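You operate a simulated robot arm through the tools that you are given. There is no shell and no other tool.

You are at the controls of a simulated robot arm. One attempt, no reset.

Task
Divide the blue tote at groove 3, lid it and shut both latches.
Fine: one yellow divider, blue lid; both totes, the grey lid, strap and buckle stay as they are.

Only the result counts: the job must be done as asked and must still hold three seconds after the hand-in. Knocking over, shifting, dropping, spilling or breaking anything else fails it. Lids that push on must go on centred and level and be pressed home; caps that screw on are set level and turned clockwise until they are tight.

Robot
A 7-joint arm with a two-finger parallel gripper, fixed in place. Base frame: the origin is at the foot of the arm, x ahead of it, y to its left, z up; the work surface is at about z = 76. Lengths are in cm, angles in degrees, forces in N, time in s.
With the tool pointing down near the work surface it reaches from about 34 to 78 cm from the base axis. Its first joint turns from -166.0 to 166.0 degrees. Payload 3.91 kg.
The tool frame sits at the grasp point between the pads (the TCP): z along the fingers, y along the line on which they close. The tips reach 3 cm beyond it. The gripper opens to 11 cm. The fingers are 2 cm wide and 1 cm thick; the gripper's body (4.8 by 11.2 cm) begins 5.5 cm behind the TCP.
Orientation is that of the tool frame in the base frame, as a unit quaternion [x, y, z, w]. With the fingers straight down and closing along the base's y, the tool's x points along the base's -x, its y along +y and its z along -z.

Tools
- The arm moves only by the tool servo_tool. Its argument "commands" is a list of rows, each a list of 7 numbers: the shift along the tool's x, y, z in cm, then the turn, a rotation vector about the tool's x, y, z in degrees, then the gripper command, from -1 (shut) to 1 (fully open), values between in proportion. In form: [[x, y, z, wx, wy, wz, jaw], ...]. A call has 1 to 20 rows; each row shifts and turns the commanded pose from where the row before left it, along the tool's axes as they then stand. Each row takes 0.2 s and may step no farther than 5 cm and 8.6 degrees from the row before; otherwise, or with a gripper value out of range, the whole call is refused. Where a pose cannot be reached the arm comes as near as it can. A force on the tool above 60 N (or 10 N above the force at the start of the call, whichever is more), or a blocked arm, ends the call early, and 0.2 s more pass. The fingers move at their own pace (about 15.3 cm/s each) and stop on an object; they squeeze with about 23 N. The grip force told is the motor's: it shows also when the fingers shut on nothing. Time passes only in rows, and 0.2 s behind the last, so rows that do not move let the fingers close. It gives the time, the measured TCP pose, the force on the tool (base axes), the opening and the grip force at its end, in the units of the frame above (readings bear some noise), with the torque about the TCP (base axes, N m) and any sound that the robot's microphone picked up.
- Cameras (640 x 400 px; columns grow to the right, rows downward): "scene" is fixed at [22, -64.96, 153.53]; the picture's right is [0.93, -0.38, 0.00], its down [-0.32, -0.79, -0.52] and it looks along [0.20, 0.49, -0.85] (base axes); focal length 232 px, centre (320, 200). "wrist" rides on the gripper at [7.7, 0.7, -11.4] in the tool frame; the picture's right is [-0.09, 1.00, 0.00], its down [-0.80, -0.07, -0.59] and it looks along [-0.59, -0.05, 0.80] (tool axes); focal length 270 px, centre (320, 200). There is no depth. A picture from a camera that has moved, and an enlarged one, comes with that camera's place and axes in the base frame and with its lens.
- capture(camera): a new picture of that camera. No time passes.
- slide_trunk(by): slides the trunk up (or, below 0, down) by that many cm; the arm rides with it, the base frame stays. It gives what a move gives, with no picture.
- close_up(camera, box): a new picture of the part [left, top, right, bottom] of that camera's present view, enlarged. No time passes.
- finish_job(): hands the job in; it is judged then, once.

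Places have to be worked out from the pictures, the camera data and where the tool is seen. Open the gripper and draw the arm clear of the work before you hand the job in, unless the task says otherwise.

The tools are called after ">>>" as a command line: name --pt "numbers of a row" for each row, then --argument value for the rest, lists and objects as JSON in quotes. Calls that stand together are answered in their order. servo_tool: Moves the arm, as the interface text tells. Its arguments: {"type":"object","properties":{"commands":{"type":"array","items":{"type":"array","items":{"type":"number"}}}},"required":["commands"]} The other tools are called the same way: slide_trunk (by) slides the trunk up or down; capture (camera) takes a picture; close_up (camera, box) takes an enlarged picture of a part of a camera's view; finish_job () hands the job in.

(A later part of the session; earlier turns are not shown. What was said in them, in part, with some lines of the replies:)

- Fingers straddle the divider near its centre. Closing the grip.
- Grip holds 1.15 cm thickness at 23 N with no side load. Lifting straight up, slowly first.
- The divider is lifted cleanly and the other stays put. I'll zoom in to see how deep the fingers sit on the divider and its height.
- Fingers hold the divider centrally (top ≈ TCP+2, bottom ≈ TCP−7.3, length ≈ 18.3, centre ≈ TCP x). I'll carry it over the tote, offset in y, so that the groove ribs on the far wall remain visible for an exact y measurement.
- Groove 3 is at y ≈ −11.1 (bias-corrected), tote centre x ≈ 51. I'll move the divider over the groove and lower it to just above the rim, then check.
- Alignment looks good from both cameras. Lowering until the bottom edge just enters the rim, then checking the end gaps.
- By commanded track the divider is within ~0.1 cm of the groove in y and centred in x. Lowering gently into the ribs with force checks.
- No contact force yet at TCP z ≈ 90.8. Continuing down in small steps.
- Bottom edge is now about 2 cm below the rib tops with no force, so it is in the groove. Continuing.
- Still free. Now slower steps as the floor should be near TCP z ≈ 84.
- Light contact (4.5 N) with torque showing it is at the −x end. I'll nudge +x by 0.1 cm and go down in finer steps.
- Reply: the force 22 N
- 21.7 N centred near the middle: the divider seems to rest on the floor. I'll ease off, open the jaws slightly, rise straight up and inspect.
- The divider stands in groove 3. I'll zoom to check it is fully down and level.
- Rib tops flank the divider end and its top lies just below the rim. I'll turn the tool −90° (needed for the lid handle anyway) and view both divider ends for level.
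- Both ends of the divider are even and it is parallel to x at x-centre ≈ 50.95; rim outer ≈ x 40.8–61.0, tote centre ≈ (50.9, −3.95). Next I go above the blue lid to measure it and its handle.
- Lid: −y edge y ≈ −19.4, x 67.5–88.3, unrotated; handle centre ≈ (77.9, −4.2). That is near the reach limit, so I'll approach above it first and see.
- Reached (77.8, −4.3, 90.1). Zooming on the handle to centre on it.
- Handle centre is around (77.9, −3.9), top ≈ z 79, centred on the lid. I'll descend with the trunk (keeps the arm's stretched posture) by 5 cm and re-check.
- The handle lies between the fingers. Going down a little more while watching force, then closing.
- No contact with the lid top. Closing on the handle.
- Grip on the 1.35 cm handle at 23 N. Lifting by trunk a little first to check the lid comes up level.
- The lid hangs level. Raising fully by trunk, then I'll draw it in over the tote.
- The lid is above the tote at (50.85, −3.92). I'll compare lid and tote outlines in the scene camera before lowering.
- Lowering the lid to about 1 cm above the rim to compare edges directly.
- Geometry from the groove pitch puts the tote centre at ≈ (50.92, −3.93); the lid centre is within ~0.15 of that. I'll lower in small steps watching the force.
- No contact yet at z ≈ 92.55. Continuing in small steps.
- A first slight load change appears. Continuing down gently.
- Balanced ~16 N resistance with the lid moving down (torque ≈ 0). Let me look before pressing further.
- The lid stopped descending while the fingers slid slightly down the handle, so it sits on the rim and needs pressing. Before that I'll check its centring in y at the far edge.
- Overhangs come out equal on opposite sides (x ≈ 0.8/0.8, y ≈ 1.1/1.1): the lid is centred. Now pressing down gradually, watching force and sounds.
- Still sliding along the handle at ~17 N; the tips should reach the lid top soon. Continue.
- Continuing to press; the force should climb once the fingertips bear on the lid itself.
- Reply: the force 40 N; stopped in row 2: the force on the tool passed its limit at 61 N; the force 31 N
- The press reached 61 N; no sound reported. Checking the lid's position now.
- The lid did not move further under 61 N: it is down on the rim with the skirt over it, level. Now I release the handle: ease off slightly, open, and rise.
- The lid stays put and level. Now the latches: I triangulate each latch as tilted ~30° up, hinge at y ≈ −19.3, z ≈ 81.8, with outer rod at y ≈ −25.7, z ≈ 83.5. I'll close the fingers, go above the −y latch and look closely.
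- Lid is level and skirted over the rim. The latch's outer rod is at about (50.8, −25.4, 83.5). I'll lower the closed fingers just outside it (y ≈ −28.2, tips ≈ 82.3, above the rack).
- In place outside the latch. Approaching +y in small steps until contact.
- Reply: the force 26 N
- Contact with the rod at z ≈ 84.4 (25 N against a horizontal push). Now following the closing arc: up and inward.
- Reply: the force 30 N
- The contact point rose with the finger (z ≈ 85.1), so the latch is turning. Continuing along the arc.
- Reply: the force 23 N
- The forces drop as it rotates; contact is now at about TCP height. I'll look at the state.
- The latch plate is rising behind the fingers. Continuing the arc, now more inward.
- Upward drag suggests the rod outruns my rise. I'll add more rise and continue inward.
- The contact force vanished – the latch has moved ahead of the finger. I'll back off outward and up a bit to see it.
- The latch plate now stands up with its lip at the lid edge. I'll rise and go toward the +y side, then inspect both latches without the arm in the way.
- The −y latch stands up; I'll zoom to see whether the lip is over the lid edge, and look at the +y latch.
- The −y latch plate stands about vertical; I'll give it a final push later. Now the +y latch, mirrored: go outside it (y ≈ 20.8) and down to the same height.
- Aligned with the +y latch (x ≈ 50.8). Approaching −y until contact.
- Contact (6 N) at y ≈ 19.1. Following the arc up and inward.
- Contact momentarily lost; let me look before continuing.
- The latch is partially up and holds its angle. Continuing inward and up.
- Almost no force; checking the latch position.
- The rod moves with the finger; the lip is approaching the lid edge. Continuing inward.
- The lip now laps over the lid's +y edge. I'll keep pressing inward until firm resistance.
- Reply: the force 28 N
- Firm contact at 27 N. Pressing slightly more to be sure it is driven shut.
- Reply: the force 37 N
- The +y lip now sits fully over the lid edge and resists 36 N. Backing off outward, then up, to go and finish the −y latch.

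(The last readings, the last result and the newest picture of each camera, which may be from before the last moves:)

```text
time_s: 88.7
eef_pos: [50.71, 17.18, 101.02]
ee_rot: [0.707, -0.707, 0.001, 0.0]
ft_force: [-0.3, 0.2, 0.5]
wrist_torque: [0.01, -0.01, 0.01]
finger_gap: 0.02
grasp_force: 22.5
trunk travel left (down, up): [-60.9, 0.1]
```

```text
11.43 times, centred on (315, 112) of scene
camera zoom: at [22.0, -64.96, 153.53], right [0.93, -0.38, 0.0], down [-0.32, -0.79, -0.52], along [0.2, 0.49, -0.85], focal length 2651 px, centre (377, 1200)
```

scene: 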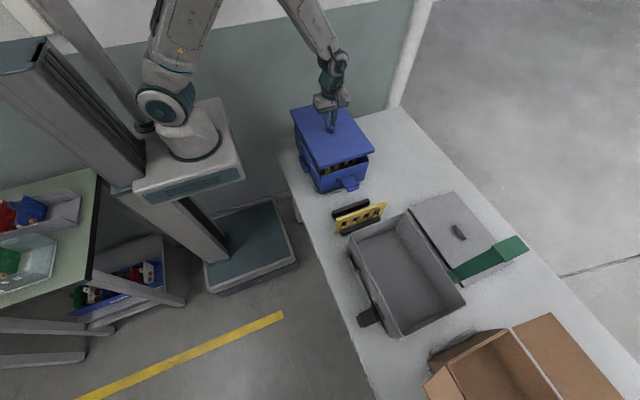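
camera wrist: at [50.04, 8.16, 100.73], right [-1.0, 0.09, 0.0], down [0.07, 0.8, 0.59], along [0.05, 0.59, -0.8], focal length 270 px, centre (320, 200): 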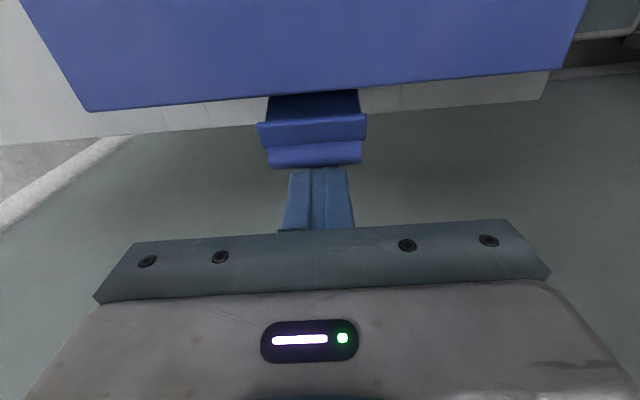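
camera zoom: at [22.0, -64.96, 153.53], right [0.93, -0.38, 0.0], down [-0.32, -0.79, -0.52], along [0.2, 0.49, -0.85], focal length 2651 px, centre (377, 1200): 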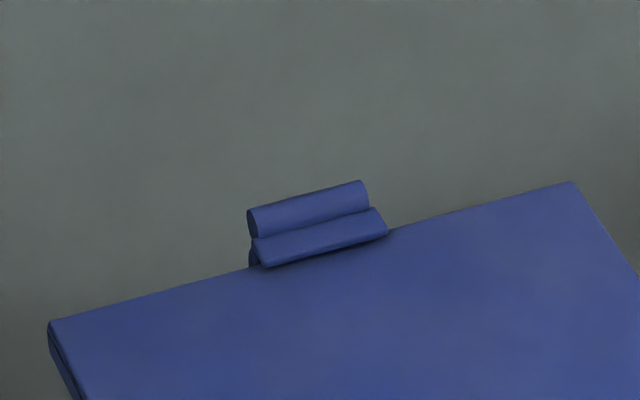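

The +y latch stays over the lid with ~1 cm overlap. Now I'll place the wrist camera above the −y latch to compare.

>>> servo_tool --pt "4.5 0 0 0 0 0 -1" --pt "4.5 0 0 0 0 0 -1" --pt "4.5 0 0 0 0 0 -1" --pt "4.5 0 0 0 0 0 -1" --pt "4.5 0 0 0 0 0 -1" --pt "4.5 0 0 0 0 0 -1" --pt "4.5 0 0 0 0 0 -1" --pt "3 0 0 0 0 0 -1" --pt "0 0 0 0 0 0 -1"

>>> capture --camera "wrist"

>>> close_up --camera "wrist" --box '[260, 0, 400, 150]'

```text
time_s: 90.7
eef_pos: [50.73, -17.31, 100.9]
ee_rot: [-0.707, 0.707, 0.001, 0.0]
ft_force: [-0.3, 0.8, -0.2]
wrist_torque: [0.0, 0.03, -0.03]
finger_gap: 0.02
grasp_force: 23.2
trunk travel left (down, up): [-60.9, 0.1]
```

```text
taken
camera wrist: at [50.03, -24.9, 112.33], right [-1.0, 0.09, 0.0], down [0.07, 0.8, 0.59], along [0.05, 0.59, -0.8], focal length 270 px, centre (320, 200)
```

wrist: 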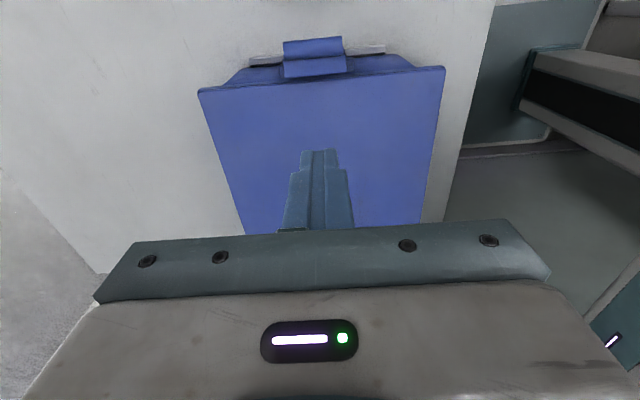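

```text
2.67 times, centred on (330, 75) of wrist
camera zoom: at [50.03, -24.9, 112.33], right [-1.0, 0.09, 0.0], down [0.07, 0.8, 0.59], along [0.05, 0.59, -0.8], focal length 721 px, centre (293, 533)
```

zoom: 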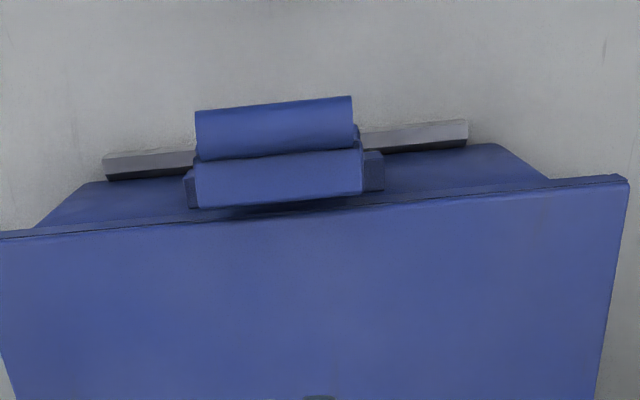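

The −y lip is still just short of the lid edge. I'll go outside it again at TCP z ≈ 89.8 and push it fully home like the other.

>>> servo_tool --pt "4 0 0 0 0 0 -1" --pt "4 0 0 0 0 0 -1" --pt "1.5 0 0 0 0 0 -1" --pt "0 0 3 0 0 0 -1" --pt "0 0 3 0 0 0 -1" --pt "0 0 3 0 0 0 -1" --pt "0 0 2 0 0 0 -1" --pt "0 0 0 0 0 0 -1"

>>> servo_tool --pt "-0.5 0 0 0 0 0 -1" --pt "-0.5 0 0 0 0 0 -1" --pt "-0.5 0 0 0 0 0 -1" --pt "-0.5 0 0 0 0 0 -1" --pt "-0.5 0 0 0 0 0 -1" --pt "-0.3 0 0 0 0 0 -1" --pt "0 0 0 0 0 0 -1"

```text
time_s: 92.5
eef_pos: [50.94, -26.93, 89.87]
ee_rot: [-0.707, 0.708, 0.0, 0.0]
ft_force: [0.3, 0.1, 0.3]
wrist_torque: [0.01, 0.0, -0.02]
finger_gap: 0.01
grasp_force: 22.7
trunk travel left (down, up): [-60.9, 0.1]
```

```text
time_s: 94.1
eef_pos: [50.87, -24.06, 89.98]
ee_rot: [0.707, -0.707, 0.0, 0.0]
ft_force: [0.3, -0.1, -0.2]
wrist_torque: [0.02, 0.0, 0.0]
finger_gap: 0.0
grasp_force: 22.7
trunk travel left (down, up): [-60.9, 0.1]
```

No contact yet at y ≈ −24.1. Continuing in smaller steps.

>>> servo_tool --pt "-0.3 0 0 0 0 0 -1" --pt "-0.3 0 0 0 0 0 -1" --pt "-0.3 0 0 0 0 0 -1" --pt "-0.2 0 0 0 0 0 -1" --pt "0 0 0 0 0 0 -1"

>>> servo_tool --pt "-0.25 0 0 0 0 0 -1" --pt "-0.25 0 0 0 0 0 -1" --pt "0 0 0 0 0 0 -1"

```text
time_s: 95.3
eef_pos: [50.82, -22.96, 89.91]
ee_rot: [0.707, -0.707, 0.0, -0.001]
ft_force: [0.0, -0.7, -1.0]
wrist_torque: [-0.01, 0.01, 0.0]
finger_gap: 0.0
grasp_force: 23.3
trunk travel left (down, up): [-60.9, 0.1]
```

```text
time_s: 96.1
eef_pos: [50.74, -22.46, 89.97]
ee_rot: [-0.707, 0.707, 0.0, 0.0]
ft_force: [0.2, -1.1, -0.5]
wrist_torque: [0.0, 0.01, -0.04]
finger_gap: 0.0
grasp_force: 22.7
trunk travel left (down, up): [-60.9, 0.1]
```

>>> servo_tool --pt "-0.25 0 0 0 0 0 -1" --pt "-0.25 0 0 0 0 0 -1" --pt "0 0 0 0 0 0 -1"

>>> servo_tool --pt "-0.2 0 0 0 0 0 -1" --pt "-0.2 0 0 0 0 0 -1" --pt "0 0 0 0 0 0 -1"

>>> close_up --camera "scene" --box '[330, 150, 380, 190]'

```text
time_s: 96.9
eef_pos: [50.76, -21.99, 89.99]
ee_rot: [0.707, -0.707, 0.002, 0.001]
ft_force: [-0.4, -6.6, 2.7]
wrist_torque: [-0.02, 0.01, 0.0]
finger_gap: 0.0
grasp_force: 23.6
trunk travel left (down, up): [-60.9, 0.1]
```

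```text
time_s: 97.7
eef_pos: [50.8, -21.91, 89.9]
ee_rot: [-0.706, 0.708, -0.001, 0.0]
ft_force: [0.1, -26.3, 5.8]
wrist_torque: [-0.17, 0.11, -0.03]
finger_gap: 0.0
grasp_force: 23.3
trunk travel left (down, up): [-60.9, 0.1]
```

```text
10.00 times, centred on (355, 170) of scene
camera zoom: at [22.0, -64.96, 153.53], right [0.93, -0.38, 0.0], down [-0.32, -0.79, -0.52], along [0.2, 0.49, -0.85], focal length 2319 px, centre (-30, 500)
```

zoom: 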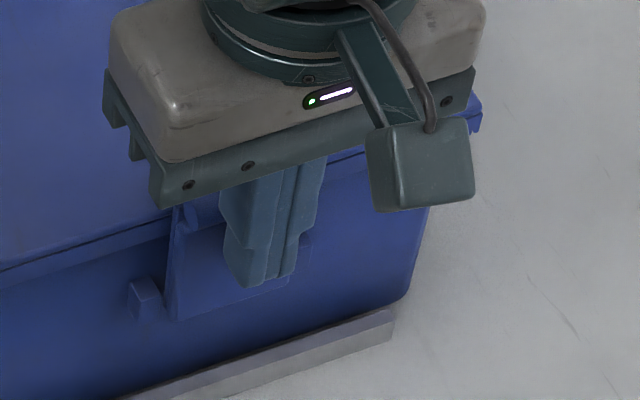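

Stop reached at y ≈ −21.9, the mirror of the other latch's stop, 26 N. A bit more press, then back off and inspect.

>>> servo_tool --pt "-0.15 0 0 0 0 0 -1" --pt "0 0 0 0 0 0 -1"

>>> servo_tool --pt "0.6 0 0 0 0 0 -1" --pt "1.5 0 0 0 0 0 -1" --pt "1.5 0 0 0 0 0 -1" --pt "1 0 -2 0 0 0 -1" --pt "0 0 -3 0 0 0 -1" --pt "0 0 -3 0 0 0 -1" --pt "-2 0 -3 0 0 0 -1" --pt "-4 0 0 0 0 0 -1" --pt "-3.5 0 0 0 0 0 -1" --pt "0 0 0 0 0 0 -1"

>>> capture --camera "wrist"

>>> close_up --camera "wrist" --box '[260, 0, 400, 150]'

>>> close_up --camera "scene" --box '[330, 150, 380, 190]'

```text
time_s: 98.3
eef_pos: [50.78, -21.93, 90.0]
ee_rot: [-0.706, 0.708, -0.001, -0.001]
ft_force: [1.6, -35.5, 10.4]
wrist_torque: [-0.18, -0.07, -0.03]
finger_gap: 0.0
grasp_force: 23.2
trunk travel left (down, up): [-60.9, 0.1]
```

```text
time_s: 100.5
eef_pos: [50.69, -16.55, 100.99]
ee_rot: [-0.707, 0.707, -0.001, 0.0]
ft_force: [-0.4, -0.1, 0.2]
wrist_torque: [-0.02, -0.04, -0.01]
finger_gap: 0.0
grasp_force: 23.2
trunk travel left (down, up): [-60.9, 0.1]
```

```text
taken
camera wrist: at [50.03, -24.11, 112.26], right [-1.0, 0.09, 0.0], down [0.07, 0.8, 0.59], along [0.05, 0.59, -0.8], focal length 270 px, centre (320, 200)
```

wrist: 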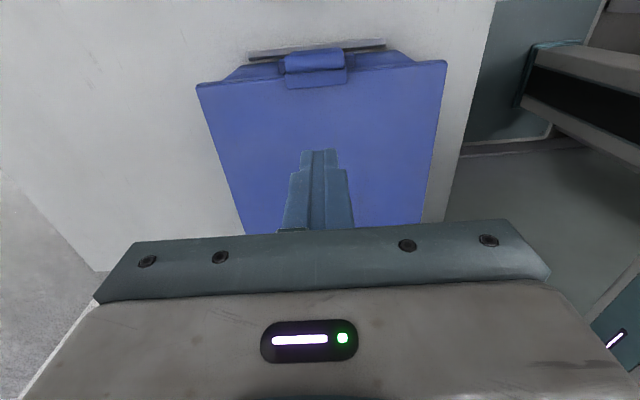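

```text
2.67 times, centred on (330, 75) of wrist
camera zoom: at [50.03, -24.11, 112.26], right [-1.0, 0.09, 0.0], down [0.07, 0.8, 0.59], along [0.05, 0.59, -0.8], focal length 721 px, centre (293, 533)
```

zoom: 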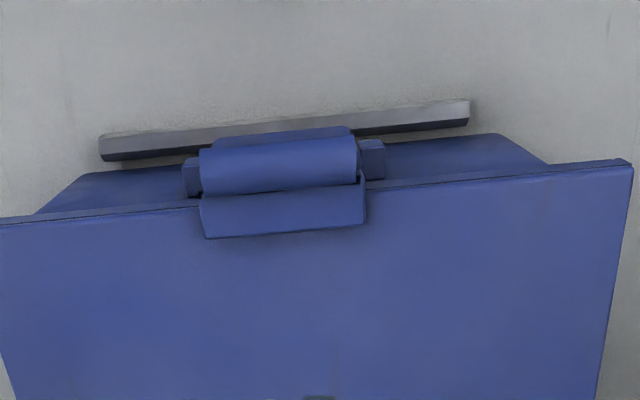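

```text
10.00 times, centred on (355, 170) of scene
camera zoom: at [22.0, -64.96, 153.53], right [0.93, -0.38, 0.0], down [-0.32, -0.79, -0.52], along [0.2, 0.49, -0.85], focal length 2319 px, centre (-30, 500)
```

zoom: 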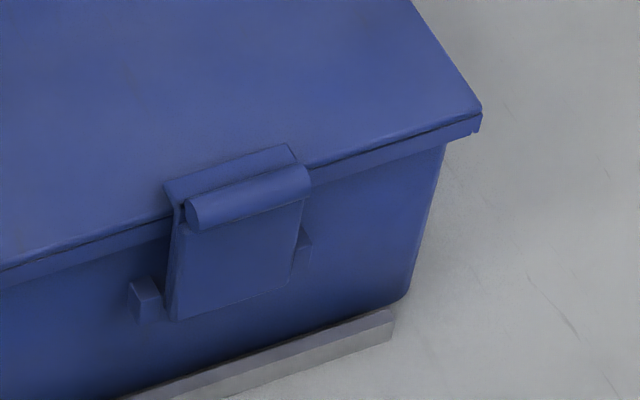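

The −y latch is now fully over the lid. Let me re-check the +y latch and overall state from the scene camera and then from the wrist.

>>> close_up --camera "scene" --box '[300, 105, 330, 130]'

>>> servo_tool --pt "-4.5 0 0 0 0 0 -1" --pt "-4.5 0 0 0 0 0 -1" --pt "-4.5 0 0 0 0 0 -1" --pt "-4.5 0 0 0 0 0 -1" --pt "-4.5 0 0 0 0 0 -1" --pt "-4.5 0 0 0 0 0 -1" --pt "-4.5 0 0 0 0 0 -1" --pt "-2.5 0 0 0 0 0 -1" --pt "0 0 0 0 0 0 -1"

>>> close_up --camera "wrist" --box '[250, 0, 390, 100]'

>>> close_up --camera "scene" --box '[280, 95, 390, 200]'

```text
16.00 times, centred on (315, 118) of scene
camera zoom: at [22.0, -64.96, 153.53], right [0.93, -0.38, 0.0], down [-0.32, -0.79, -0.52], along [0.2, 0.49, -0.85], focal length 3711 px, centre (400, 1520)
```

zoom: 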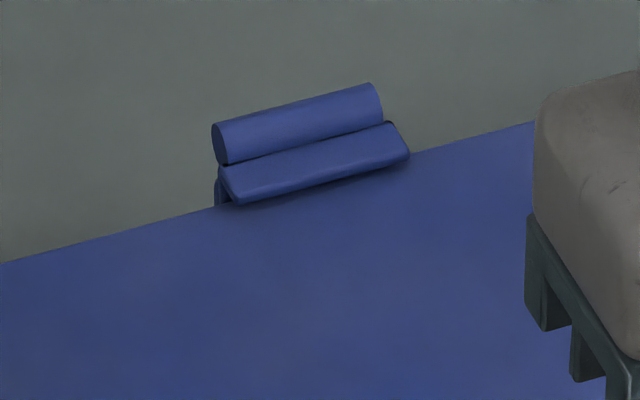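

```text
time_s: 102.5
eef_pos: [50.73, 17.61, 100.8]
ee_rot: [0.707, -0.707, 0.001, 0.001]
ft_force: [-0.9, -0.8, 0.3]
wrist_torque: [-0.01, -0.01, 0.01]
finger_gap: 0.0
grasp_force: 23.1
trunk travel left (down, up): [-60.9, 0.1]
```

```text
4.00 times, centred on (320, 50) of wrist
camera zoom: at [50.02, 9.95, 112.24], right [-1.0, 0.09, 0.0], down [0.07, 0.8, 0.59], along [0.05, 0.59, -0.8], focal length 1081 px, centre (320, 800)
```

zoom: 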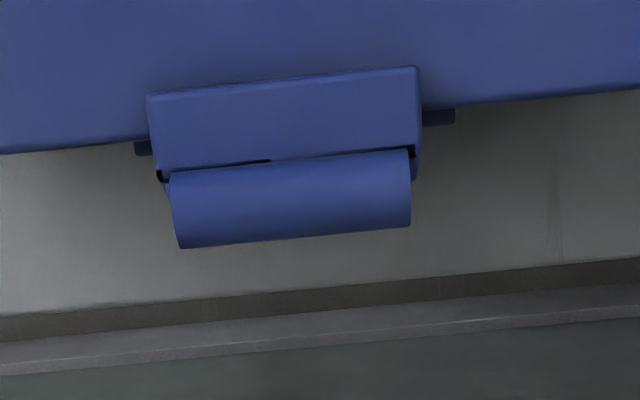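

```text
3.81 times, centred on (335, 148) of scene
camera zoom: at [22.0, -64.96, 153.53], right [0.93, -0.38, 0.0], down [-0.32, -0.79, -0.52], along [0.2, 0.49, -0.85], focal length 884 px, centre (263, 400)
```

zoom: 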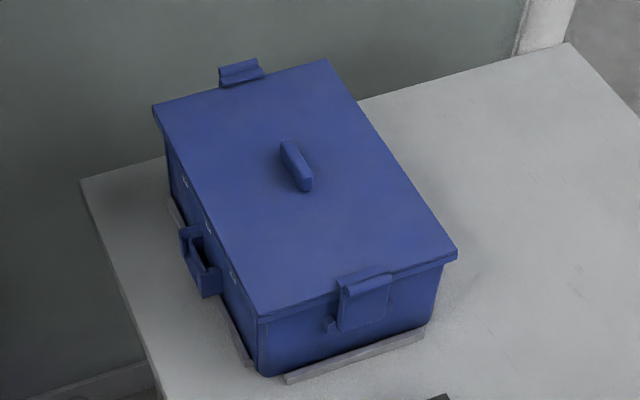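

The +y latch seems to have sprung back a couple of millimetres. I'll press it again, a bit firmer and longer.

>>> servo_tool --pt "-1.5 0 0 0 0 0 -1" --pt "0 0 3 0 0 0 -1" --pt "0 0 3 0 0 0 -1" --pt "0 0 3 0 0 0 -1" --pt "0 0 2 0 0 0 -1" --pt "0.8 0 0 0 0 0 -1" --pt "0.8 0 0 0 0 0 -1" --pt "0.8 0 0 0 0 0 -1" --pt "0.8 0 0 0 0 0 -1" --pt "0.5 0 0 0 0 0 -1" --pt "0 0 0 0 0 0 -1"

>>> servo_tool --pt "0.3 0 0 0 0 0 -1" --pt "0.3 0 0 0 0 0 -1" --pt "0 0 0 0 0 0 -1"

```text
time_s: 104.9
eef_pos: [50.89, 15.28, 89.87]
ee_rot: [0.707, -0.707, 0.0, -0.001]
ft_force: [-0.7, -0.2, -0.7]
wrist_torque: [0.01, 0.0, 0.0]
finger_gap: 0.01
grasp_force: 23.6
trunk travel left (down, up): [-60.9, 0.1]
```

```text
time_s: 105.7
eef_pos: [50.84, 14.67, 89.84]
ee_rot: [-0.707, 0.707, 0.0, 0.0]
ft_force: [0.7, -0.8, -0.2]
wrist_torque: [0.0, -0.02, 0.01]
finger_gap: 0.0
grasp_force: 23.0
trunk travel left (down, up): [-60.9, 0.1]
```

>>> servo_tool --pt "0.2 0 0 0 0 0 -1" --pt "0.2 0 0 0 0 0 -1" --pt "0 0 0 0 0 0 -1"

>>> servo_tool --pt "0.2 0 0 0 0 0 -1" --pt "0.1 0 0 0 0 0 -1" --pt "0 0 0 0 0 0 -1"

>>> servo_tool --pt "0.2 0 0 0 0 0 -1" --pt "0.1 0 0 0 0 0 -1" --pt "0 0 0 0 0 0 -1"

```text
time_s: 106.5
eef_pos: [50.84, 14.43, 89.97]
ee_rot: [0.708, -0.706, 0.0, -0.001]
ft_force: [0.6, 4.4, 0.9]
wrist_torque: [0.06, -0.03, -0.01]
finger_gap: 0.0
grasp_force: 23.5
trunk travel left (down, up): [-60.9, 0.1]
```

```text
time_s: 107.3
eef_pos: [50.83, 13.94, 89.95]
ee_rot: [-0.707, 0.707, -0.001, 0.0]
ft_force: [-0.4, 5.1, 1.1]
wrist_torque: [0.01, -0.01, 0.03]
finger_gap: 0.0
grasp_force: 23.1
trunk travel left (down, up): [-60.9, 0.1]
```

```text
time_s: 108.1
eef_pos: [50.77, 14.01, 89.94]
ee_rot: [0.707, -0.707, 0.001, 0.0]
ft_force: [-0.9, 13.4, 0.9]
wrist_torque: [0.1, 0.07, -0.01]
finger_gap: 0.0
grasp_force: 23.4
trunk travel left (down, up): [-60.9, 0.1]
```

The latch had eased back ~0.4 cm; pushing it now past with more force and holding.

>>> servo_tool --pt "0.2 0 0 0 0 0 -1" --pt "0 0 0 0 0 0 -1"

>>> servo_tool --pt "0.15 0 0 0 0 0 -1" --pt "0 0 0 0 0 0 -1" --pt "0 0 0 0 0 0 -1"

>>> close_up --camera "wrist" --box '[250, 80, 390, 200]'

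>>> close_up --camera "scene" --box '[300, 105, 330, 130]'

```text
time_s: 108.7
eef_pos: [50.81, 13.94, 89.94]
ee_rot: [0.708, -0.707, 0.001, -0.001]
ft_force: [-1.4, 24.2, 5.3]
wrist_torque: [0.13, 0.12, -0.01]
finger_gap: 0.01
grasp_force: 23.1
trunk travel left (down, up): [-60.9, 0.1]
```

```text
time_s: 109.5
eef_pos: [50.61, 13.97, 90.06]
ee_rot: [0.708, -0.706, 0.001, -0.002]
ft_force: [3.2, 31.9, 7.2]
wrist_torque: [0.14, -0.24, 0.01]
finger_gap: 0.0
grasp_force: 23.2
trunk travel left (down, up): [-60.9, 0.1]
```

```text
3.33 times, centred on (320, 140) of wrist
camera zoom: at [50.05, 6.27, 101.33], right [-1.0, 0.08, 0.0], down [0.07, 0.8, 0.59], along [0.05, 0.59, -0.8], focal length 901 px, centre (320, 400)
```

zoom: 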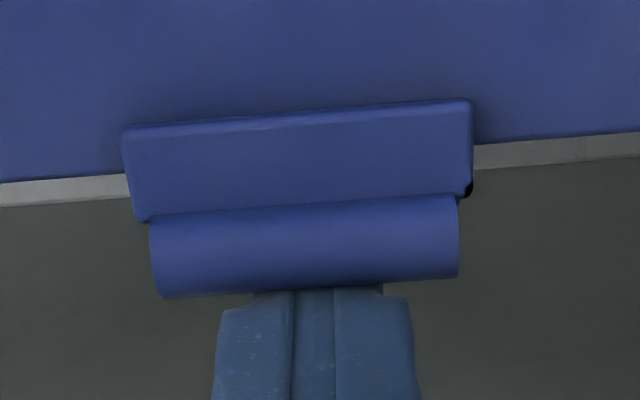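

```text
16.00 times, centred on (315, 118) of scene
camera zoom: at [22.0, -64.96, 153.53], right [0.93, -0.38, 0.0], down [-0.32, -0.79, -0.52], along [0.2, 0.49, -0.85], focal length 3711 px, centre (400, 1520)
```

zoom: 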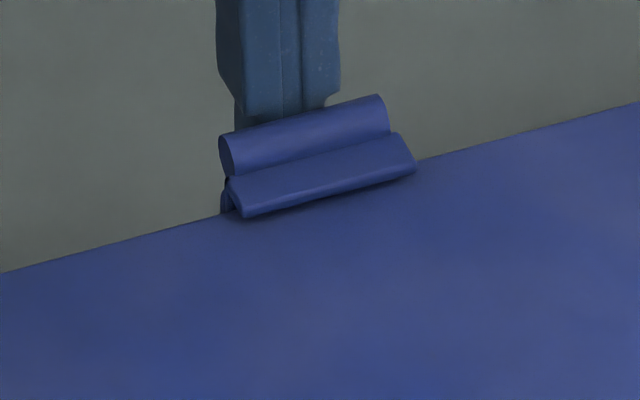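

The lid edge shifted slightly between pictures, so the tote may slide a little between its rails when pushed. I'll compare the −y wall pegs and rail in the scene view now.

>>> close_up --camera "scene" --box '[325, 165, 375, 197]'

>>> close_up --camera "scene" --box '[292, 135, 324, 175]'

```text
12.50 times, centred on (350, 181) of scene
camera zoom: at [22.0, -64.96, 153.53], right [0.93, -0.38, 0.0], down [-0.32, -0.79, -0.52], along [0.2, 0.49, -0.85], focal length 2899 px, centre (-55, 438)
```

zoom: 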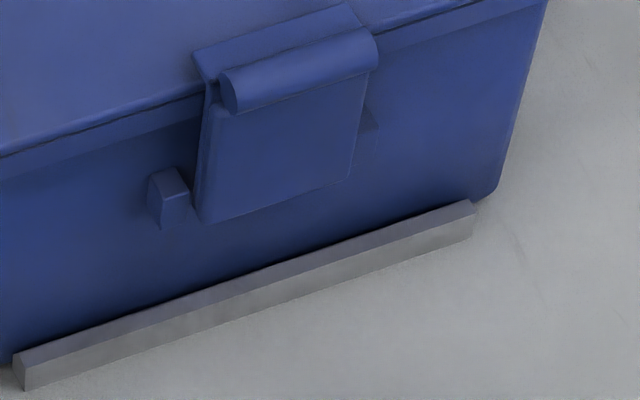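

```text
10.00 times, centred on (308, 155) of scene
camera zoom: at [22.0, -64.96, 153.53], right [0.93, -0.38, 0.0], down [-0.32, -0.79, -0.52], along [0.2, 0.49, -0.85], focal length 2319 px, centre (440, 650)
```

zoom: 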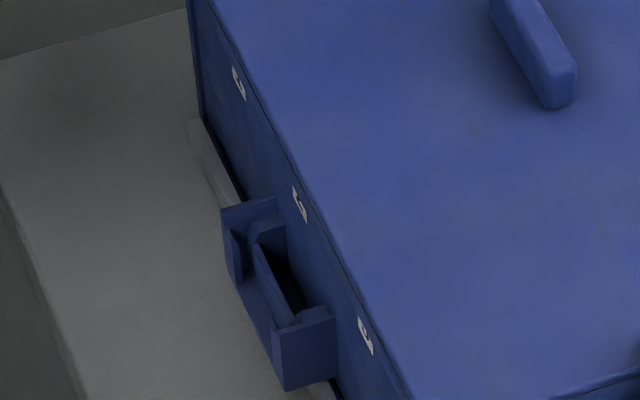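

The tote slides ±0.25 cm between its rails with only ~5 N, which explains the apparent spring-back; both latches are actually shut. I'll retreat and inspect again.

>>> servo_tool --pt "-0.6 0 0 0 0 0 -1" --pt "-1.5 0 0 0 0 0 -1" --pt "-1.5 0 0 0 0 0 -1" --pt "-0.5 0 -3 0 0 0 -1" --pt "0 0 -4 0 0 0 -1" --pt "0 0 -4 0 0 0 -1" --pt "0 0 0 0 0 0 -1"

>>> close_up --camera "scene" --box '[300, 105, 330, 130]'

>>> close_up --camera "wrist" --box '[250, 0, 390, 100]'

>>> close_up --camera "scene" --box '[325, 165, 375, 197]'

```text
time_s: 111.1
eef_pos: [50.81, 17.54, 100.98]
ee_rot: [0.708, -0.707, 0.0, 0.0]
ft_force: [0.4, -0.3, 0.2]
wrist_torque: [-0.02, 0.01, 0.01]
finger_gap: 0.0
grasp_force: 23.3
trunk travel left (down, up): [-60.9, 0.1]
```

```text
16.00 times, centred on (315, 118) of scene
camera zoom: at [22.0, -64.96, 153.53], right [0.93, -0.38, 0.0], down [-0.32, -0.79, -0.52], along [0.2, 0.49, -0.85], focal length 3711 px, centre (400, 1520)
```

zoom: 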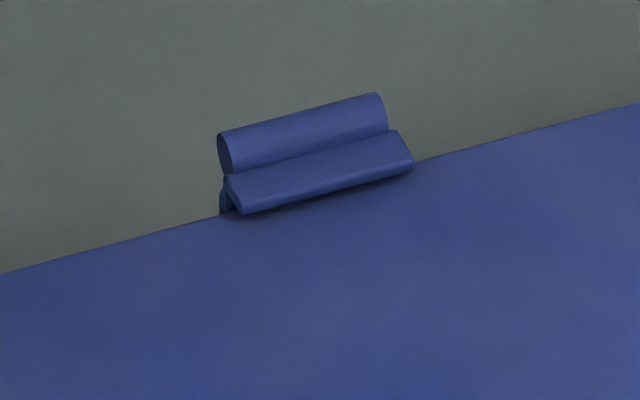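

```text
4.00 times, centred on (320, 50) of wrist
camera zoom: at [50.1, 9.96, 112.32], right [-1.0, 0.09, 0.0], down [0.07, 0.8, 0.59], along [0.05, 0.59, -0.8], focal length 1081 px, centre (320, 800)
```

zoom: 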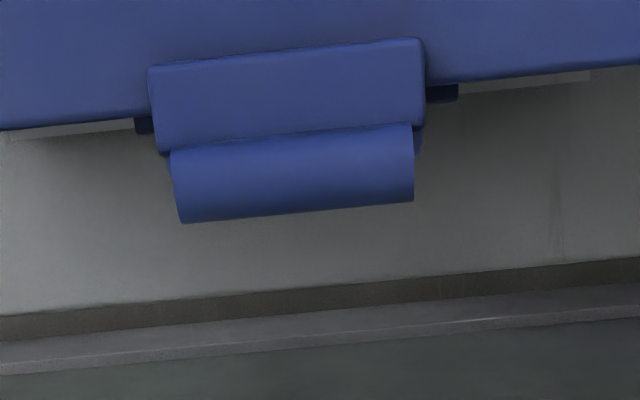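

```text
12.50 times, centred on (350, 181) of scene
camera zoom: at [22.0, -64.96, 153.53], right [0.93, -0.38, 0.0], down [-0.32, -0.79, -0.52], along [0.2, 0.49, -0.85], focal length 2899 px, centre (-55, 438)
```

zoom: 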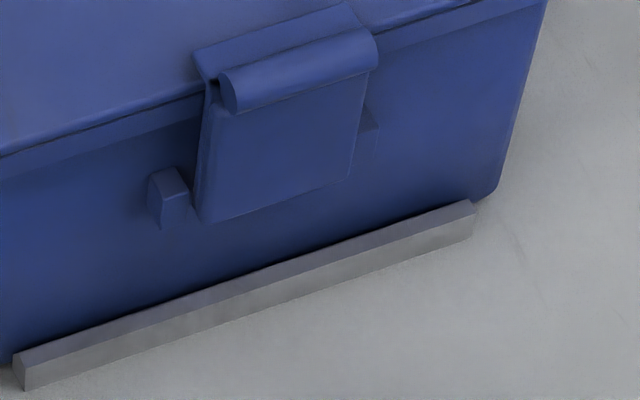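

Both latches' lips now overlap the lid by ~0.8–1 cm. The tote ended ~0.25 cm toward −y within its rail play; I'll nudge it gently back to centre from the −y side (few newtons).

>>> servo_tool --pt "4.5 0 0 0 0 0 -1" --pt "4.5 0 0 0 0 0 -1" --pt "4.5 0 0 0 0 0 -1" --pt "4.5 0 0 0 0 0 -1" --pt "4.5 0 0 0 0 0 -1" --pt "4.5 0 0 0 0 0 -1" --pt "4.5 0 0 0 0 0 -1" --pt "4.5 0 0 0 0 0 -1" --pt "4.5 0 0 0 0 0 -1" --pt "3 0 0 0 0 0 -1" --pt "0.8 0 0 0 0 0 -1" --pt "0 0 3 0 0 0 -1" --pt "0 0 3 0 0 0 -1" --pt "0 0 3 0 0 0 -1" --pt "0 0 2 0 0 0 -1" --pt "0 0 0 0 0 0 -1"

>>> servo_tool --pt "-0.8 0 0 0 0 0 -1" --pt "-0.8 0 0 0 0 0 -1" --pt "-0.8 0 0 0 0 0 -1" --pt "-0.6 0 0 0 0 0 -1" --pt "-0.3 0 0 0 0 0 -1" --pt "0 0 0 0 0 0 -1"

```text
time_s: 114.5
eef_pos: [50.6, -26.79, 89.91]
ee_rot: [0.707, -0.707, 0.0, 0.0]
ft_force: [0.8, 0.1, 0.5]
wrist_torque: [-0.01, -0.02, 0.01]
finger_gap: 0.0
grasp_force: 22.4
trunk travel left (down, up): [-60.9, 0.1]
```

```text
time_s: 115.9
eef_pos: [50.63, -23.56, 90.05]
ee_rot: [-0.707, 0.708, -0.001, 0.0]
ft_force: [-0.3, -0.6, 0.5]
wrist_torque: [0.0, -0.01, -0.02]
finger_gap: 0.0
grasp_force: 22.7
trunk travel left (down, up): [-60.9, 0.1]
```

>>> servo_tool --pt "-0.3 0 0 0 0 0 -1" --pt "-0.3 0 0 0 0 0 -1" --pt "-0.2 0 0 0 0 0 -1" --pt "0 0 0 0 0 0 -1"

>>> servo_tool --pt "-0.2 0 0 0 0 0 -1" --pt "-0.2 0 0 0 0 0 -1" --pt "0 0 0 0 0 0 -1"

```text
time_s: 116.9
eef_pos: [50.77, -22.75, 90.04]
ee_rot: [0.707, -0.707, 0.0, 0.0]
ft_force: [0.9, -1.0, 0.0]
wrist_torque: [0.0, -0.03, -0.02]
finger_gap: 0.0
grasp_force: 22.8
trunk travel left (down, up): [-60.9, 0.1]
```

```text
time_s: 117.7
eef_pos: [50.77, -22.53, 89.87]
ee_rot: [-0.707, 0.707, -0.001, 0.001]
ft_force: [-0.1, -5.3, 0.3]
wrist_torque: [-0.02, 0.0, -0.02]
finger_gap: 0.0
grasp_force: 22.8
trunk travel left (down, up): [-60.9, 0.1]
```

Contact with ~5 N; nudging another 0.25 cm.

>>> servo_tool --pt "-0.15 0 0 0 0 0 -1" --pt "-0.1 0 0 0 0 0 -1" --pt "0 0 0 0 0 0 -1"

>>> close_up --camera "scene" --box '[292, 135, 324, 175]'

```text
time_s: 118.5
eef_pos: [50.74, -22.07, 89.89]
ee_rot: [0.707, -0.707, 0.0, 0.0]
ft_force: [0.4, -5.8, 0.7]
wrist_torque: [-0.02, -0.04, -0.01]
finger_gap: 0.01
grasp_force: 23.1
trunk travel left (down, up): [-60.9, 0.1]
```

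```text
10.00 times, centred on (308, 155) of scene
camera zoom: at [22.0, -64.96, 153.53], right [0.93, -0.38, 0.0], down [-0.32, -0.79, -0.52], along [0.2, 0.49, -0.85], focal length 2319 px, centre (440, 650)
```

zoom: 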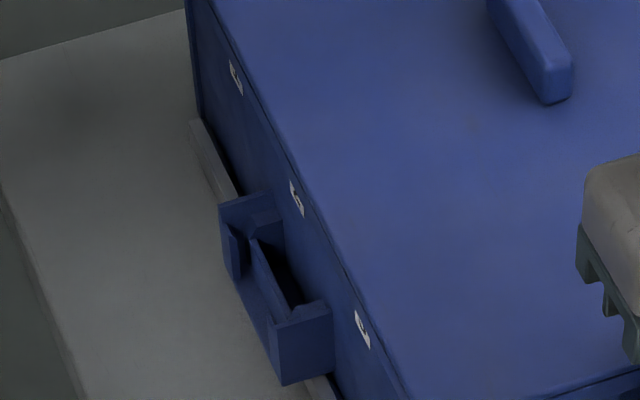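

The tote marks coincide with their original positions now. Withdrawing, raising, and opening the gripper clear of the work.

>>> servo_tool --pt "0.5 0 0 0 0 0 -1" --pt "1.5 0 0 0 0 0 -1" --pt "1.5 0 0 0 0 0 -1" --pt "1 0 -2 0 0 0 -1" --pt "0 0 -4 0 0 0 -1" --pt "0 0 -4 0 0 0 -1" --pt "0 0 -4 0 0 0 -0.5" --pt "0 2 -4 0 0 0 0" --pt "0 4 -2 0 0 0 0.5" --pt "0 4 0 0 0 0 1" --pt "0 2 0 0 0 0 1" --pt "0 0 0 0 0 0 1"

>>> capture --camera "scene"

>>> close_up --camera "scene" --box '[285, 95, 395, 200]'

>>> capture --camera "wrist"

```text
time_s: 121.1
eef_pos: [38.76, -26.59, 109.8]
ee_rot: [0.707, -0.707, 0.001, 0.0]
ft_force: [-0.2, -0.2, -0.9]
wrist_torque: [0.03, 0.02, -0.02]
finger_gap: 11.0
grasp_force: 0.0
trunk travel left (down, up): [-60.9, 0.1]
```

```text
taken
```

scene: 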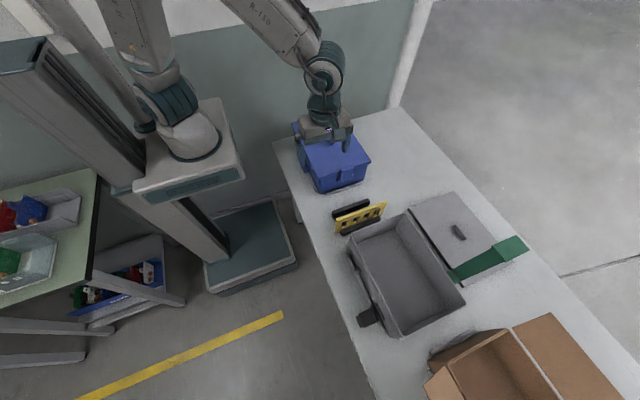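

```text
3.81 times, centred on (340, 148) of scene
camera zoom: at [22.0, -64.96, 153.53], right [0.93, -0.38, 0.0], down [-0.32, -0.79, -0.52], along [0.2, 0.49, -0.85], focal length 884 px, centre (244, 400)
```

zoom: 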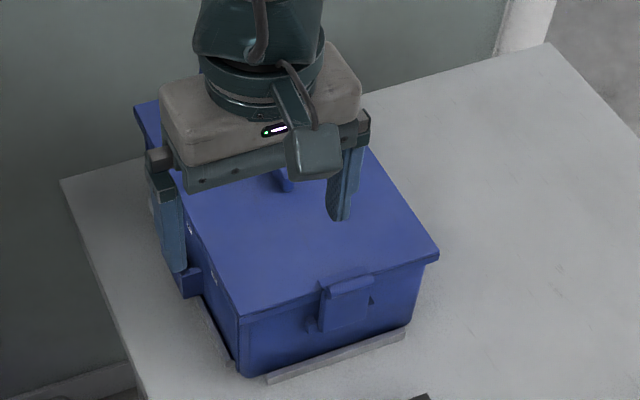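

```text
taken
camera wrist: at [38.02, -34.14, 121.2], right [-1.0, 0.09, 0.0], down [0.07, 0.8, 0.59], along [0.05, 0.59, -0.8], focal length 270 px, centre (320, 200)
```

wrist: 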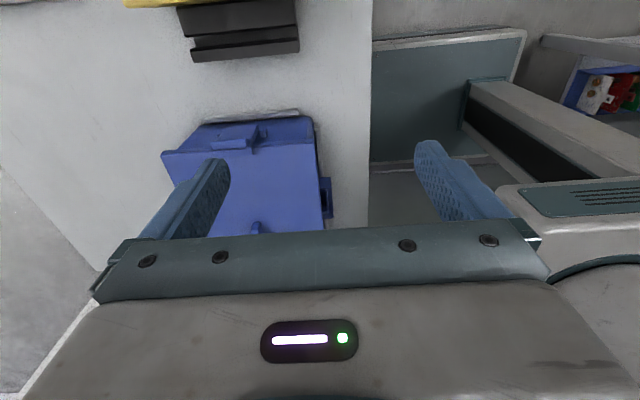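

I'll return to near the start pose, which leaves the tote fully visible, and do a last inspection.

>>> servo_tool --pt "0 0 -3 0 0 0 1" --pt "-2 0 -2.5 0 0 0 1" --pt "-4.2 -0.5 0 0 0 0 1" --pt "-4.2 -0.5 0 0 0 0 1" --pt "-4.2 -0.5 0 0 0 0 1" --pt "-4.2 -0.5 0 0 0 0 1" --pt "-4.2 -0.5 0 0 0 0 1" --pt "-4.2 -0.5 0 0 0 0 1" --pt "0 0 0 0 0 0 1"

>>> close_up --camera "scene" --box '[280, 95, 390, 200]'

>>> close_up --camera "scene" --box '[300, 105, 330, 130]'

>>> close_up --camera "scene" --box '[325, 165, 375, 197]'

>>> capture --camera "wrist"

```text
time_s: 123.1
eef_pos: [41.81, 0.79, 115.29]
ee_rot: [-0.707, 0.707, 0.001, -0.001]
ft_force: [1.2, 0.7, -0.2]
wrist_torque: [-0.01, -0.01, 0.01]
finger_gap: 10.98
grasp_force: 0.0
trunk travel left (down, up): [-60.9, 0.1]
```

```text
3.81 times, centred on (335, 148) of scene
camera zoom: at [22.0, -64.96, 153.53], right [0.93, -0.38, 0.0], down [-0.32, -0.79, -0.52], along [0.2, 0.49, -0.85], focal length 884 px, centre (263, 400)
```

zoom: 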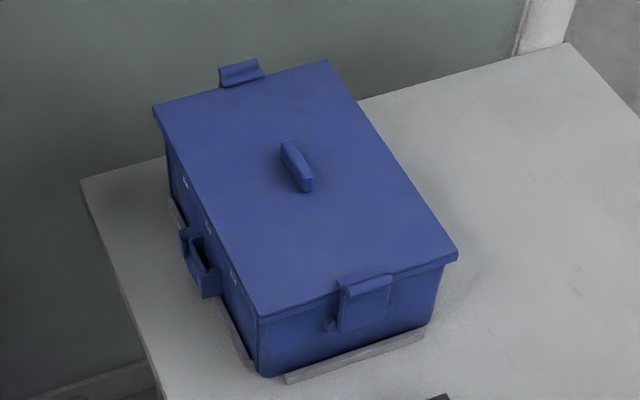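

```text
16.00 times, centred on (315, 118) of scene
camera zoom: at [22.0, -64.96, 153.53], right [0.93, -0.38, 0.0], down [-0.32, -0.79, -0.52], along [0.2, 0.49, -0.85], focal length 3711 px, centre (400, 1520)
```

zoom: 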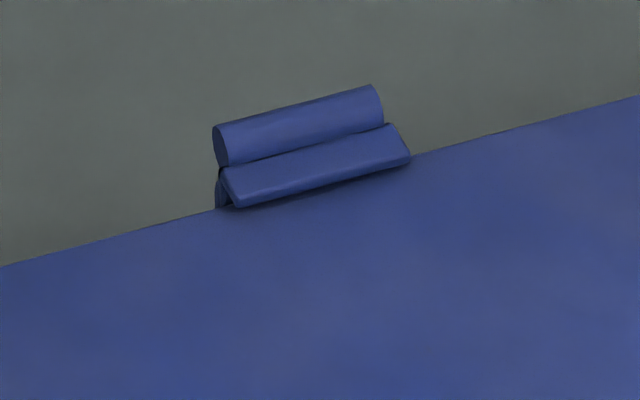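

```text
12.50 times, centred on (350, 181) of scene
camera zoom: at [22.0, -64.96, 153.53], right [0.93, -0.38, 0.0], down [-0.32, -0.79, -0.52], along [0.2, 0.49, -0.85], focal length 2899 px, centre (-55, 438)
```

zoom: 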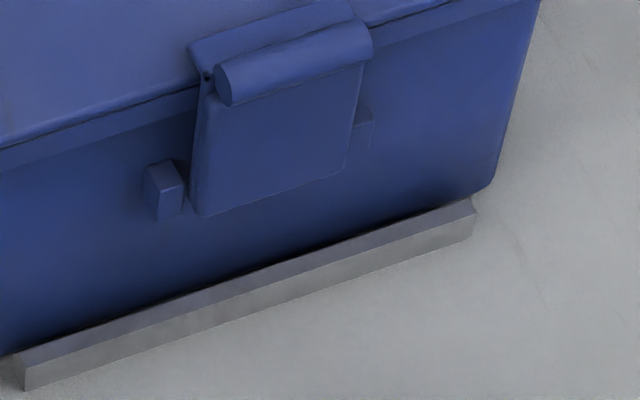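

```text
taken
camera wrist: at [40.97, -6.86, 126.73], right [-1.0, 0.09, 0.0], down [0.07, 0.8, 0.59], along [0.05, 0.59, -0.8], focal length 270 px, centre (320, 200)
```

wrist: 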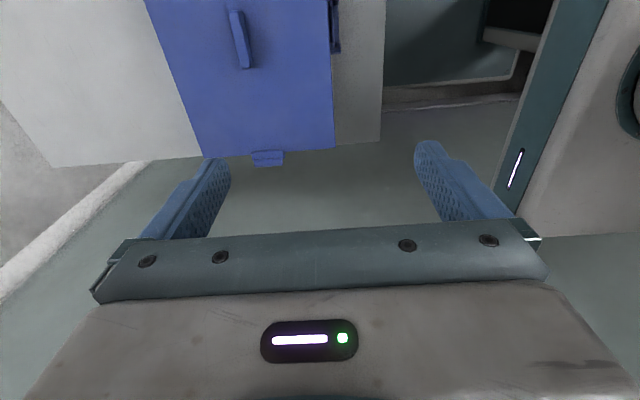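

Everything is closed, but the lid looked ~0.25 cm toward −x relative to the tote's pegs. I'll take one precise overhead measurement of lid versus pegs.

>>> servo_tool --pt "3.56 -1.8 2.0 0 0 0 0.5" --pt "3.56 -1.8 3.0 0 0 0 0" --pt "3.56 -1.8 3.0 0 0 0 -0.2" --pt "3.56 -1.8 3.0 0 0 0 -0.3" --pt "3.56 -1.8 3.0 0 0 0 -0.3" --pt "0 0 0 0 0 0 -0.3" --pt "0 0 0 0 0 0 -0.3"

>>> capture --camera "wrist"

>>> close_up --camera "wrist" --box '[180, 30, 330, 125]'

>>> close_up --camera "wrist" --box '[320, 30, 470, 125]'

```text
time_s: 124.7
eef_pos: [50.83, -17.31, 101.43]
ee_rot: [-0.707, 0.707, -0.001, 0.0]
ft_force: [0.3, -0.4, 0.1]
wrist_torque: [0.02, 0.01, -0.01]
finger_gap: 3.84
grasp_force: 0.1
trunk travel left (down, up): [-60.9, 0.1]
```

```text
taken
camera wrist: at [49.96, -24.76, 112.87], right [-1.0, 0.09, 0.0], down [0.07, 0.8, 0.59], along [0.05, 0.59, -0.8], focal length 270 px, centre (320, 200)
```

wrist: 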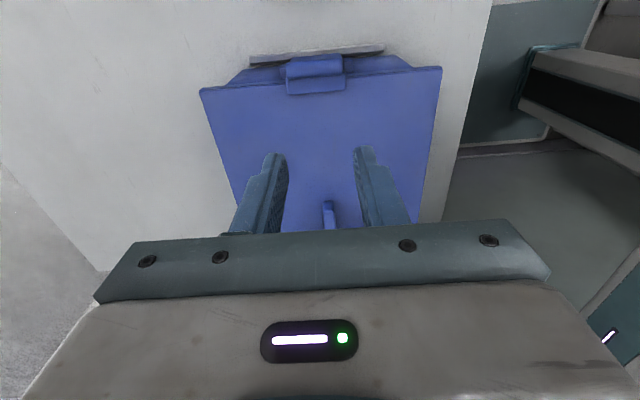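

```text
4.21 times, centred on (255, 78) of wrist
camera zoom: at [49.96, -24.76, 112.87], right [-1.0, 0.09, 0.0], down [0.07, 0.8, 0.59], along [0.05, 0.59, -0.8], focal length 1138 px, centre (594, 716)
```

zoom: 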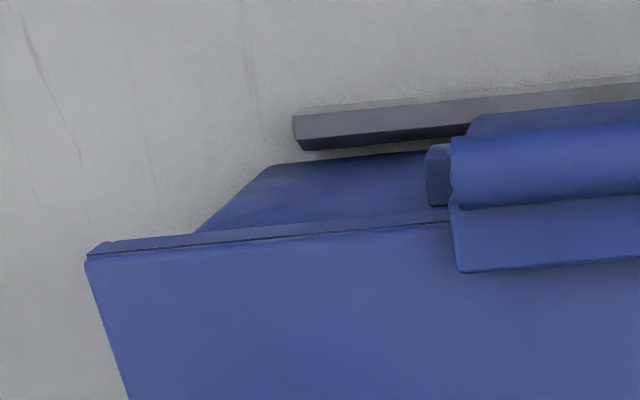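

```text
4.21 times, centred on (395, 78) of wrist
camera zoom: at [49.96, -24.76, 112.87], right [-1.0, 0.09, 0.0], down [0.07, 0.8, 0.59], along [0.05, 0.59, -0.8], focal length 1138 px, centre (4, 716)
```

zoom: 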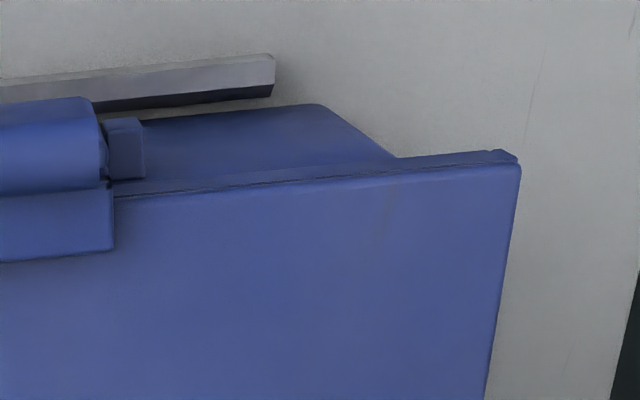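

Measured: tote centre x ≈ 50.76, lid centre ≈ 50.57, so the lid is ~0.2 cm off. I'll centre it gently by closing the jaws around the handle (to just its width) at x ≈ 50.8, without vertical contact.

>>> servo_tool --pt "-3.4 0 0 0 0 0 -0.3" --pt "-3.4 0 0 0 0 0 -0.3" --pt "-3.4 0 0 0 0 0 -0.3" --pt "-3.1 0 0 0 0 0 -0.3" --pt "0 0 3 0 0 0 -0.3" --pt "0 0 2 0 0 0 -0.3" --pt "0 0 0 0 0 0 -0.3"

>>> close_up --camera "wrist" --box '[220, 60, 420, 240]'

```text
time_s: 126.3
eef_pos: [50.77, -3.97, 96.29]
ee_rot: [-0.707, 0.707, -0.001, 0.001]
ft_force: [-0.6, -0.3, 0.4]
wrist_torque: [-0.03, 0.0, 0.02]
finger_gap: 3.85
grasp_force: 0.1
trunk travel left (down, up): [-60.9, 0.1]
```

```text
2.22 times, centred on (320, 150) of wrist
camera zoom: at [50.02, -11.46, 107.8], right [-1.0, 0.09, 0.0], down [0.07, 0.8, 0.59], along [0.05, 0.59, -0.8], focal length 601 px, centre (320, 311)
```

zoom: 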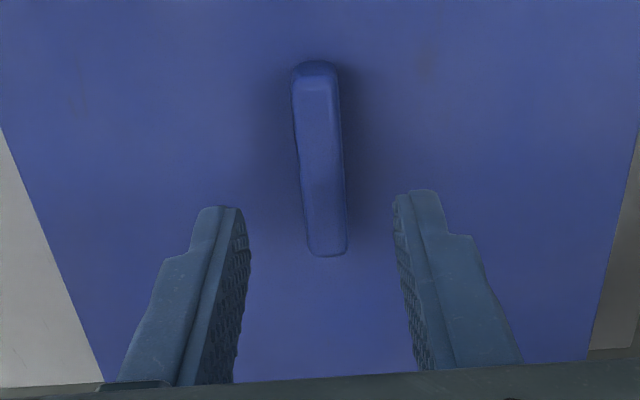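

Handle at x ≈ 50.67 between the jaws. Descending to just above the lid and closing gently to the handle's width.

>>> servo_tool --pt "0 0 1.5 0 0 0 -0.3" --pt "0 0 1.5 0 0 0 -0.3" --pt "0 0 1.0 0 0 0 -0.3" --pt "0 0 0.3 0 0 0 -0.3" --pt "0 0 0 0 0 0 -0.3"

>>> servo_tool --pt "0 0 0 0 0 0 -0.5" --pt "0 0 0 0 0 0 -0.6" --pt "0 0 0 0 0 0 -0.68" --pt "0 0 0 0 0 0 -0.74" --pt "0 0 0 0 0 0 -0.75" --pt "0 0 0 0 0 0 -0.75"

```text
time_s: 127.5
eef_pos: [50.65, -3.82, 92.1]
ee_rot: [0.707, -0.707, 0.0, 0.0]
ft_force: [0.2, 0.2, -0.1]
wrist_torque: [0.04, -0.02, 0.01]
finger_gap: 3.85
grasp_force: 0.0
trunk travel left (down, up): [-60.9, 0.1]
```

```text
time_s: 128.9
eef_pos: [50.71, -3.9, 92.1]
ee_rot: [-0.707, 0.707, -0.001, -0.001]
ft_force: [-0.5, 0.8, -0.6]
wrist_torque: [0.01, 0.02, 0.03]
finger_gap: 1.43
grasp_force: 0.5
trunk travel left (down, up): [-60.9, 0.1]
```

The handle is now centred at x ≈ 50.74 with practically no load. Opening and rising clear.

>>> servo_tool --pt "0 0 0 0 0 0 -0.5" --pt "0 0 0 0 0 0 -0.3" --pt "0 0 -1 0 0 0 -0.3" --pt "0 0 -3 0 0 0 -0.3" --pt "0 0 -4 0 0 0 0" --pt "2.5 0 -1.5 0 0 0 0" --pt "3.5 0 0 0 0 0 0" --pt "3.5 0 0 0 0 0 0" --pt "3.6 0 0 0 0 0 -0.3" --pt "0 0 0 0 0 0 -0.3"

>>> close_up --camera "wrist" --box '[180, 30, 330, 125]'

>>> close_up --camera "wrist" --box '[320, 30, 470, 125]'

```text
time_s: 131.1
eef_pos: [50.74, -17.05, 101.47]
ee_rot: [-0.707, 0.707, -0.001, -0.001]
ft_force: [0.2, -0.3, 0.6]
wrist_torque: [-0.02, -0.02, -0.02]
finger_gap: 3.86
grasp_force: 0.1
trunk travel left (down, up): [-60.9, 0.1]
```

```text
4.21 times, centred on (255, 78) of wrist
camera zoom: at [49.99, -24.61, 113.02], right [-1.0, 0.09, 0.0], down [0.07, 0.8, 0.59], along [0.05, 0.59, -0.8], focal length 1138 px, centre (594, 716)
```

zoom: 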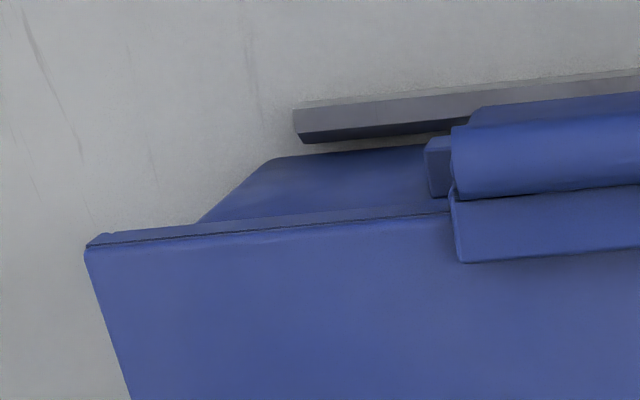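

```text
4.21 times, centred on (395, 78) of wrist
camera zoom: at [49.99, -24.61, 113.02], right [-1.0, 0.09, 0.0], down [0.07, 0.8, 0.59], along [0.05, 0.59, -0.8], focal length 1138 px, centre (4, 716)
```

zoom: 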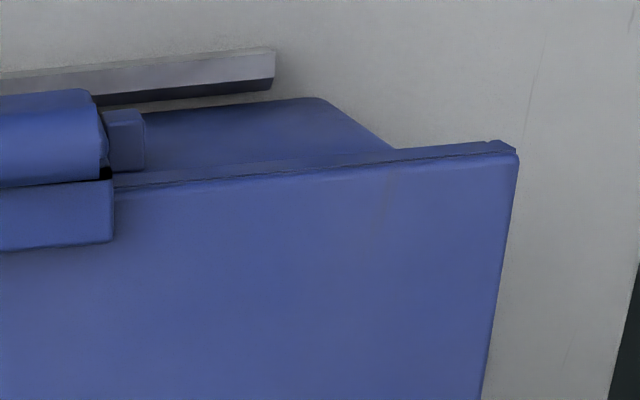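

The lid is within ~0.1 cm of the tote centre, both latches are over it. I'll return to the start pose with the gripper open and take a final look.

>>> servo_tool --pt "0 0 -4 0 0 0 -0.3" --pt "-1 1 -4 0 0 0 0.2" --pt "-3.4 1.6 -3 0 0 0 0.6" --pt "-3.4 1.6 -2.8 0 0 0 1" --pt "-3.4 1.6 0 0 0 0 1" --pt "-3.4 1.6 0 0 0 0 1" --pt "-3.2 1.4 0 0 0 0 1" --pt "0 0 0 0 0 0 1"

>>> capture --camera "scene"

>>> close_up --camera "scene" --box '[280, 95, 390, 200]'

>>> close_up --camera "scene" --box '[310, 170, 470, 270]'

```text
time_s: 132.9
eef_pos: [41.97, 0.86, 115.33]
ee_rot: [-0.707, 0.707, -0.001, 0.0]
ft_force: [0.1, 0.0, 0.0]
wrist_torque: [-0.02, 0.02, 0.0]
finger_gap: 11.0
grasp_force: 0.1
trunk travel left (down, up): [-60.9, 0.1]
```

```text
taken
```

scene: 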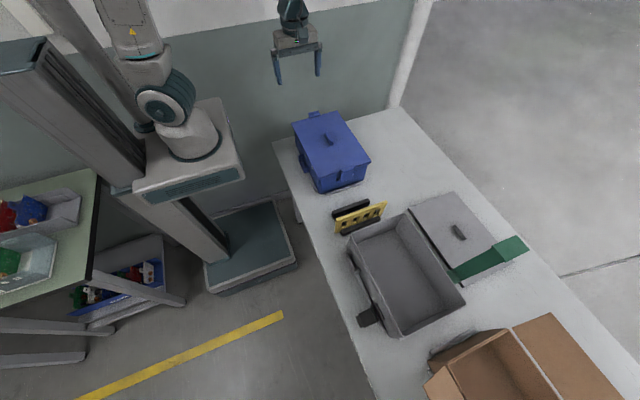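

```text
3.81 times, centred on (335, 148) of scene
camera zoom: at [22.0, -64.96, 153.53], right [0.93, -0.38, 0.0], down [-0.32, -0.79, -0.52], along [0.2, 0.49, -0.85], focal length 884 px, centre (263, 400)
```

zoom: 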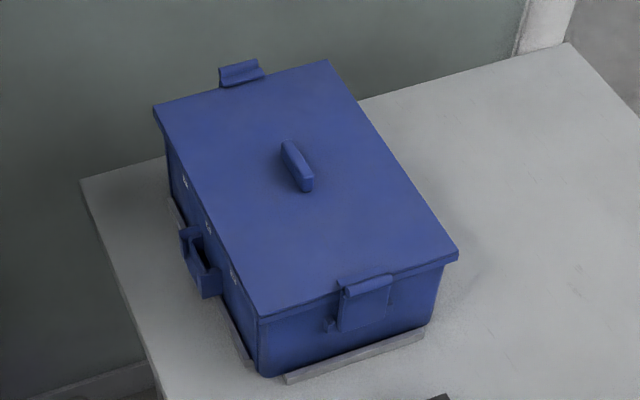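

```text
4.00 times, centred on (390, 220) of scene
camera zoom: at [22.0, -64.96, 153.53], right [0.93, -0.38, 0.0], down [-0.32, -0.79, -0.52], along [0.2, 0.49, -0.85], focal length 928 px, centre (40, 120)
```

zoom: 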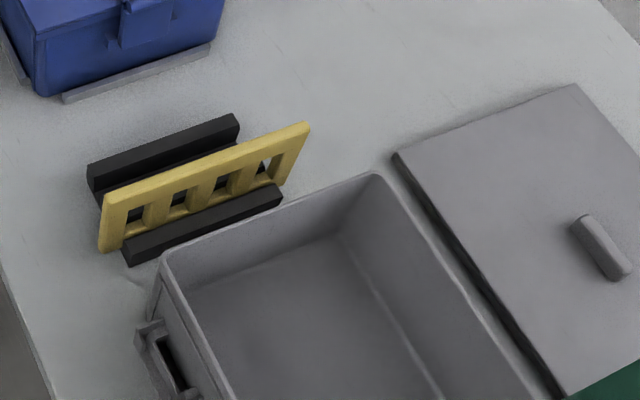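

The blue tote has the divider in groove 3, the lid on level and both latches over it. The second divider, the grey tote, the grey lid and the strap are where they started, and the arm is clear with the gripper open. Handing in.

>>> finish_job

```text
The job is handed in.
```

The job is handed in. The blue tote has one yellow divider in groove 3, its blue lid on, and both latches closed over the lid. I haven't seen a verdict on it.

- **Divider:** It slid into groove 3, the groove nearest the grey tote, with almost no force. It came to rest on the floor of the tote with its top just below the rim.
- **Lid:** I pressed it down to about 61 N and it moved no further. It looks level and sits within about 0.1–0.2 cm of centre.
- **Latches:** I pushed each one to a firm stop at over 30 N. The two stops are symmetrical, and each lip overlaps the lid by about 0.7–1 cm. I heard no click from either latch.
- **Tote movement:** The blue tote slid about 0.25 cm each way between its rails while I pushed the latches. I nudged it back, and its marks line up with where they started to within about 0.1–0.2 cm.
- **Everything else:** The other yellow divider, the grey tote, the grey lid and the strap look unmoved in the last pictures. I didn't zoom in on the buckle. The arm was back at its start position with the gripper open.
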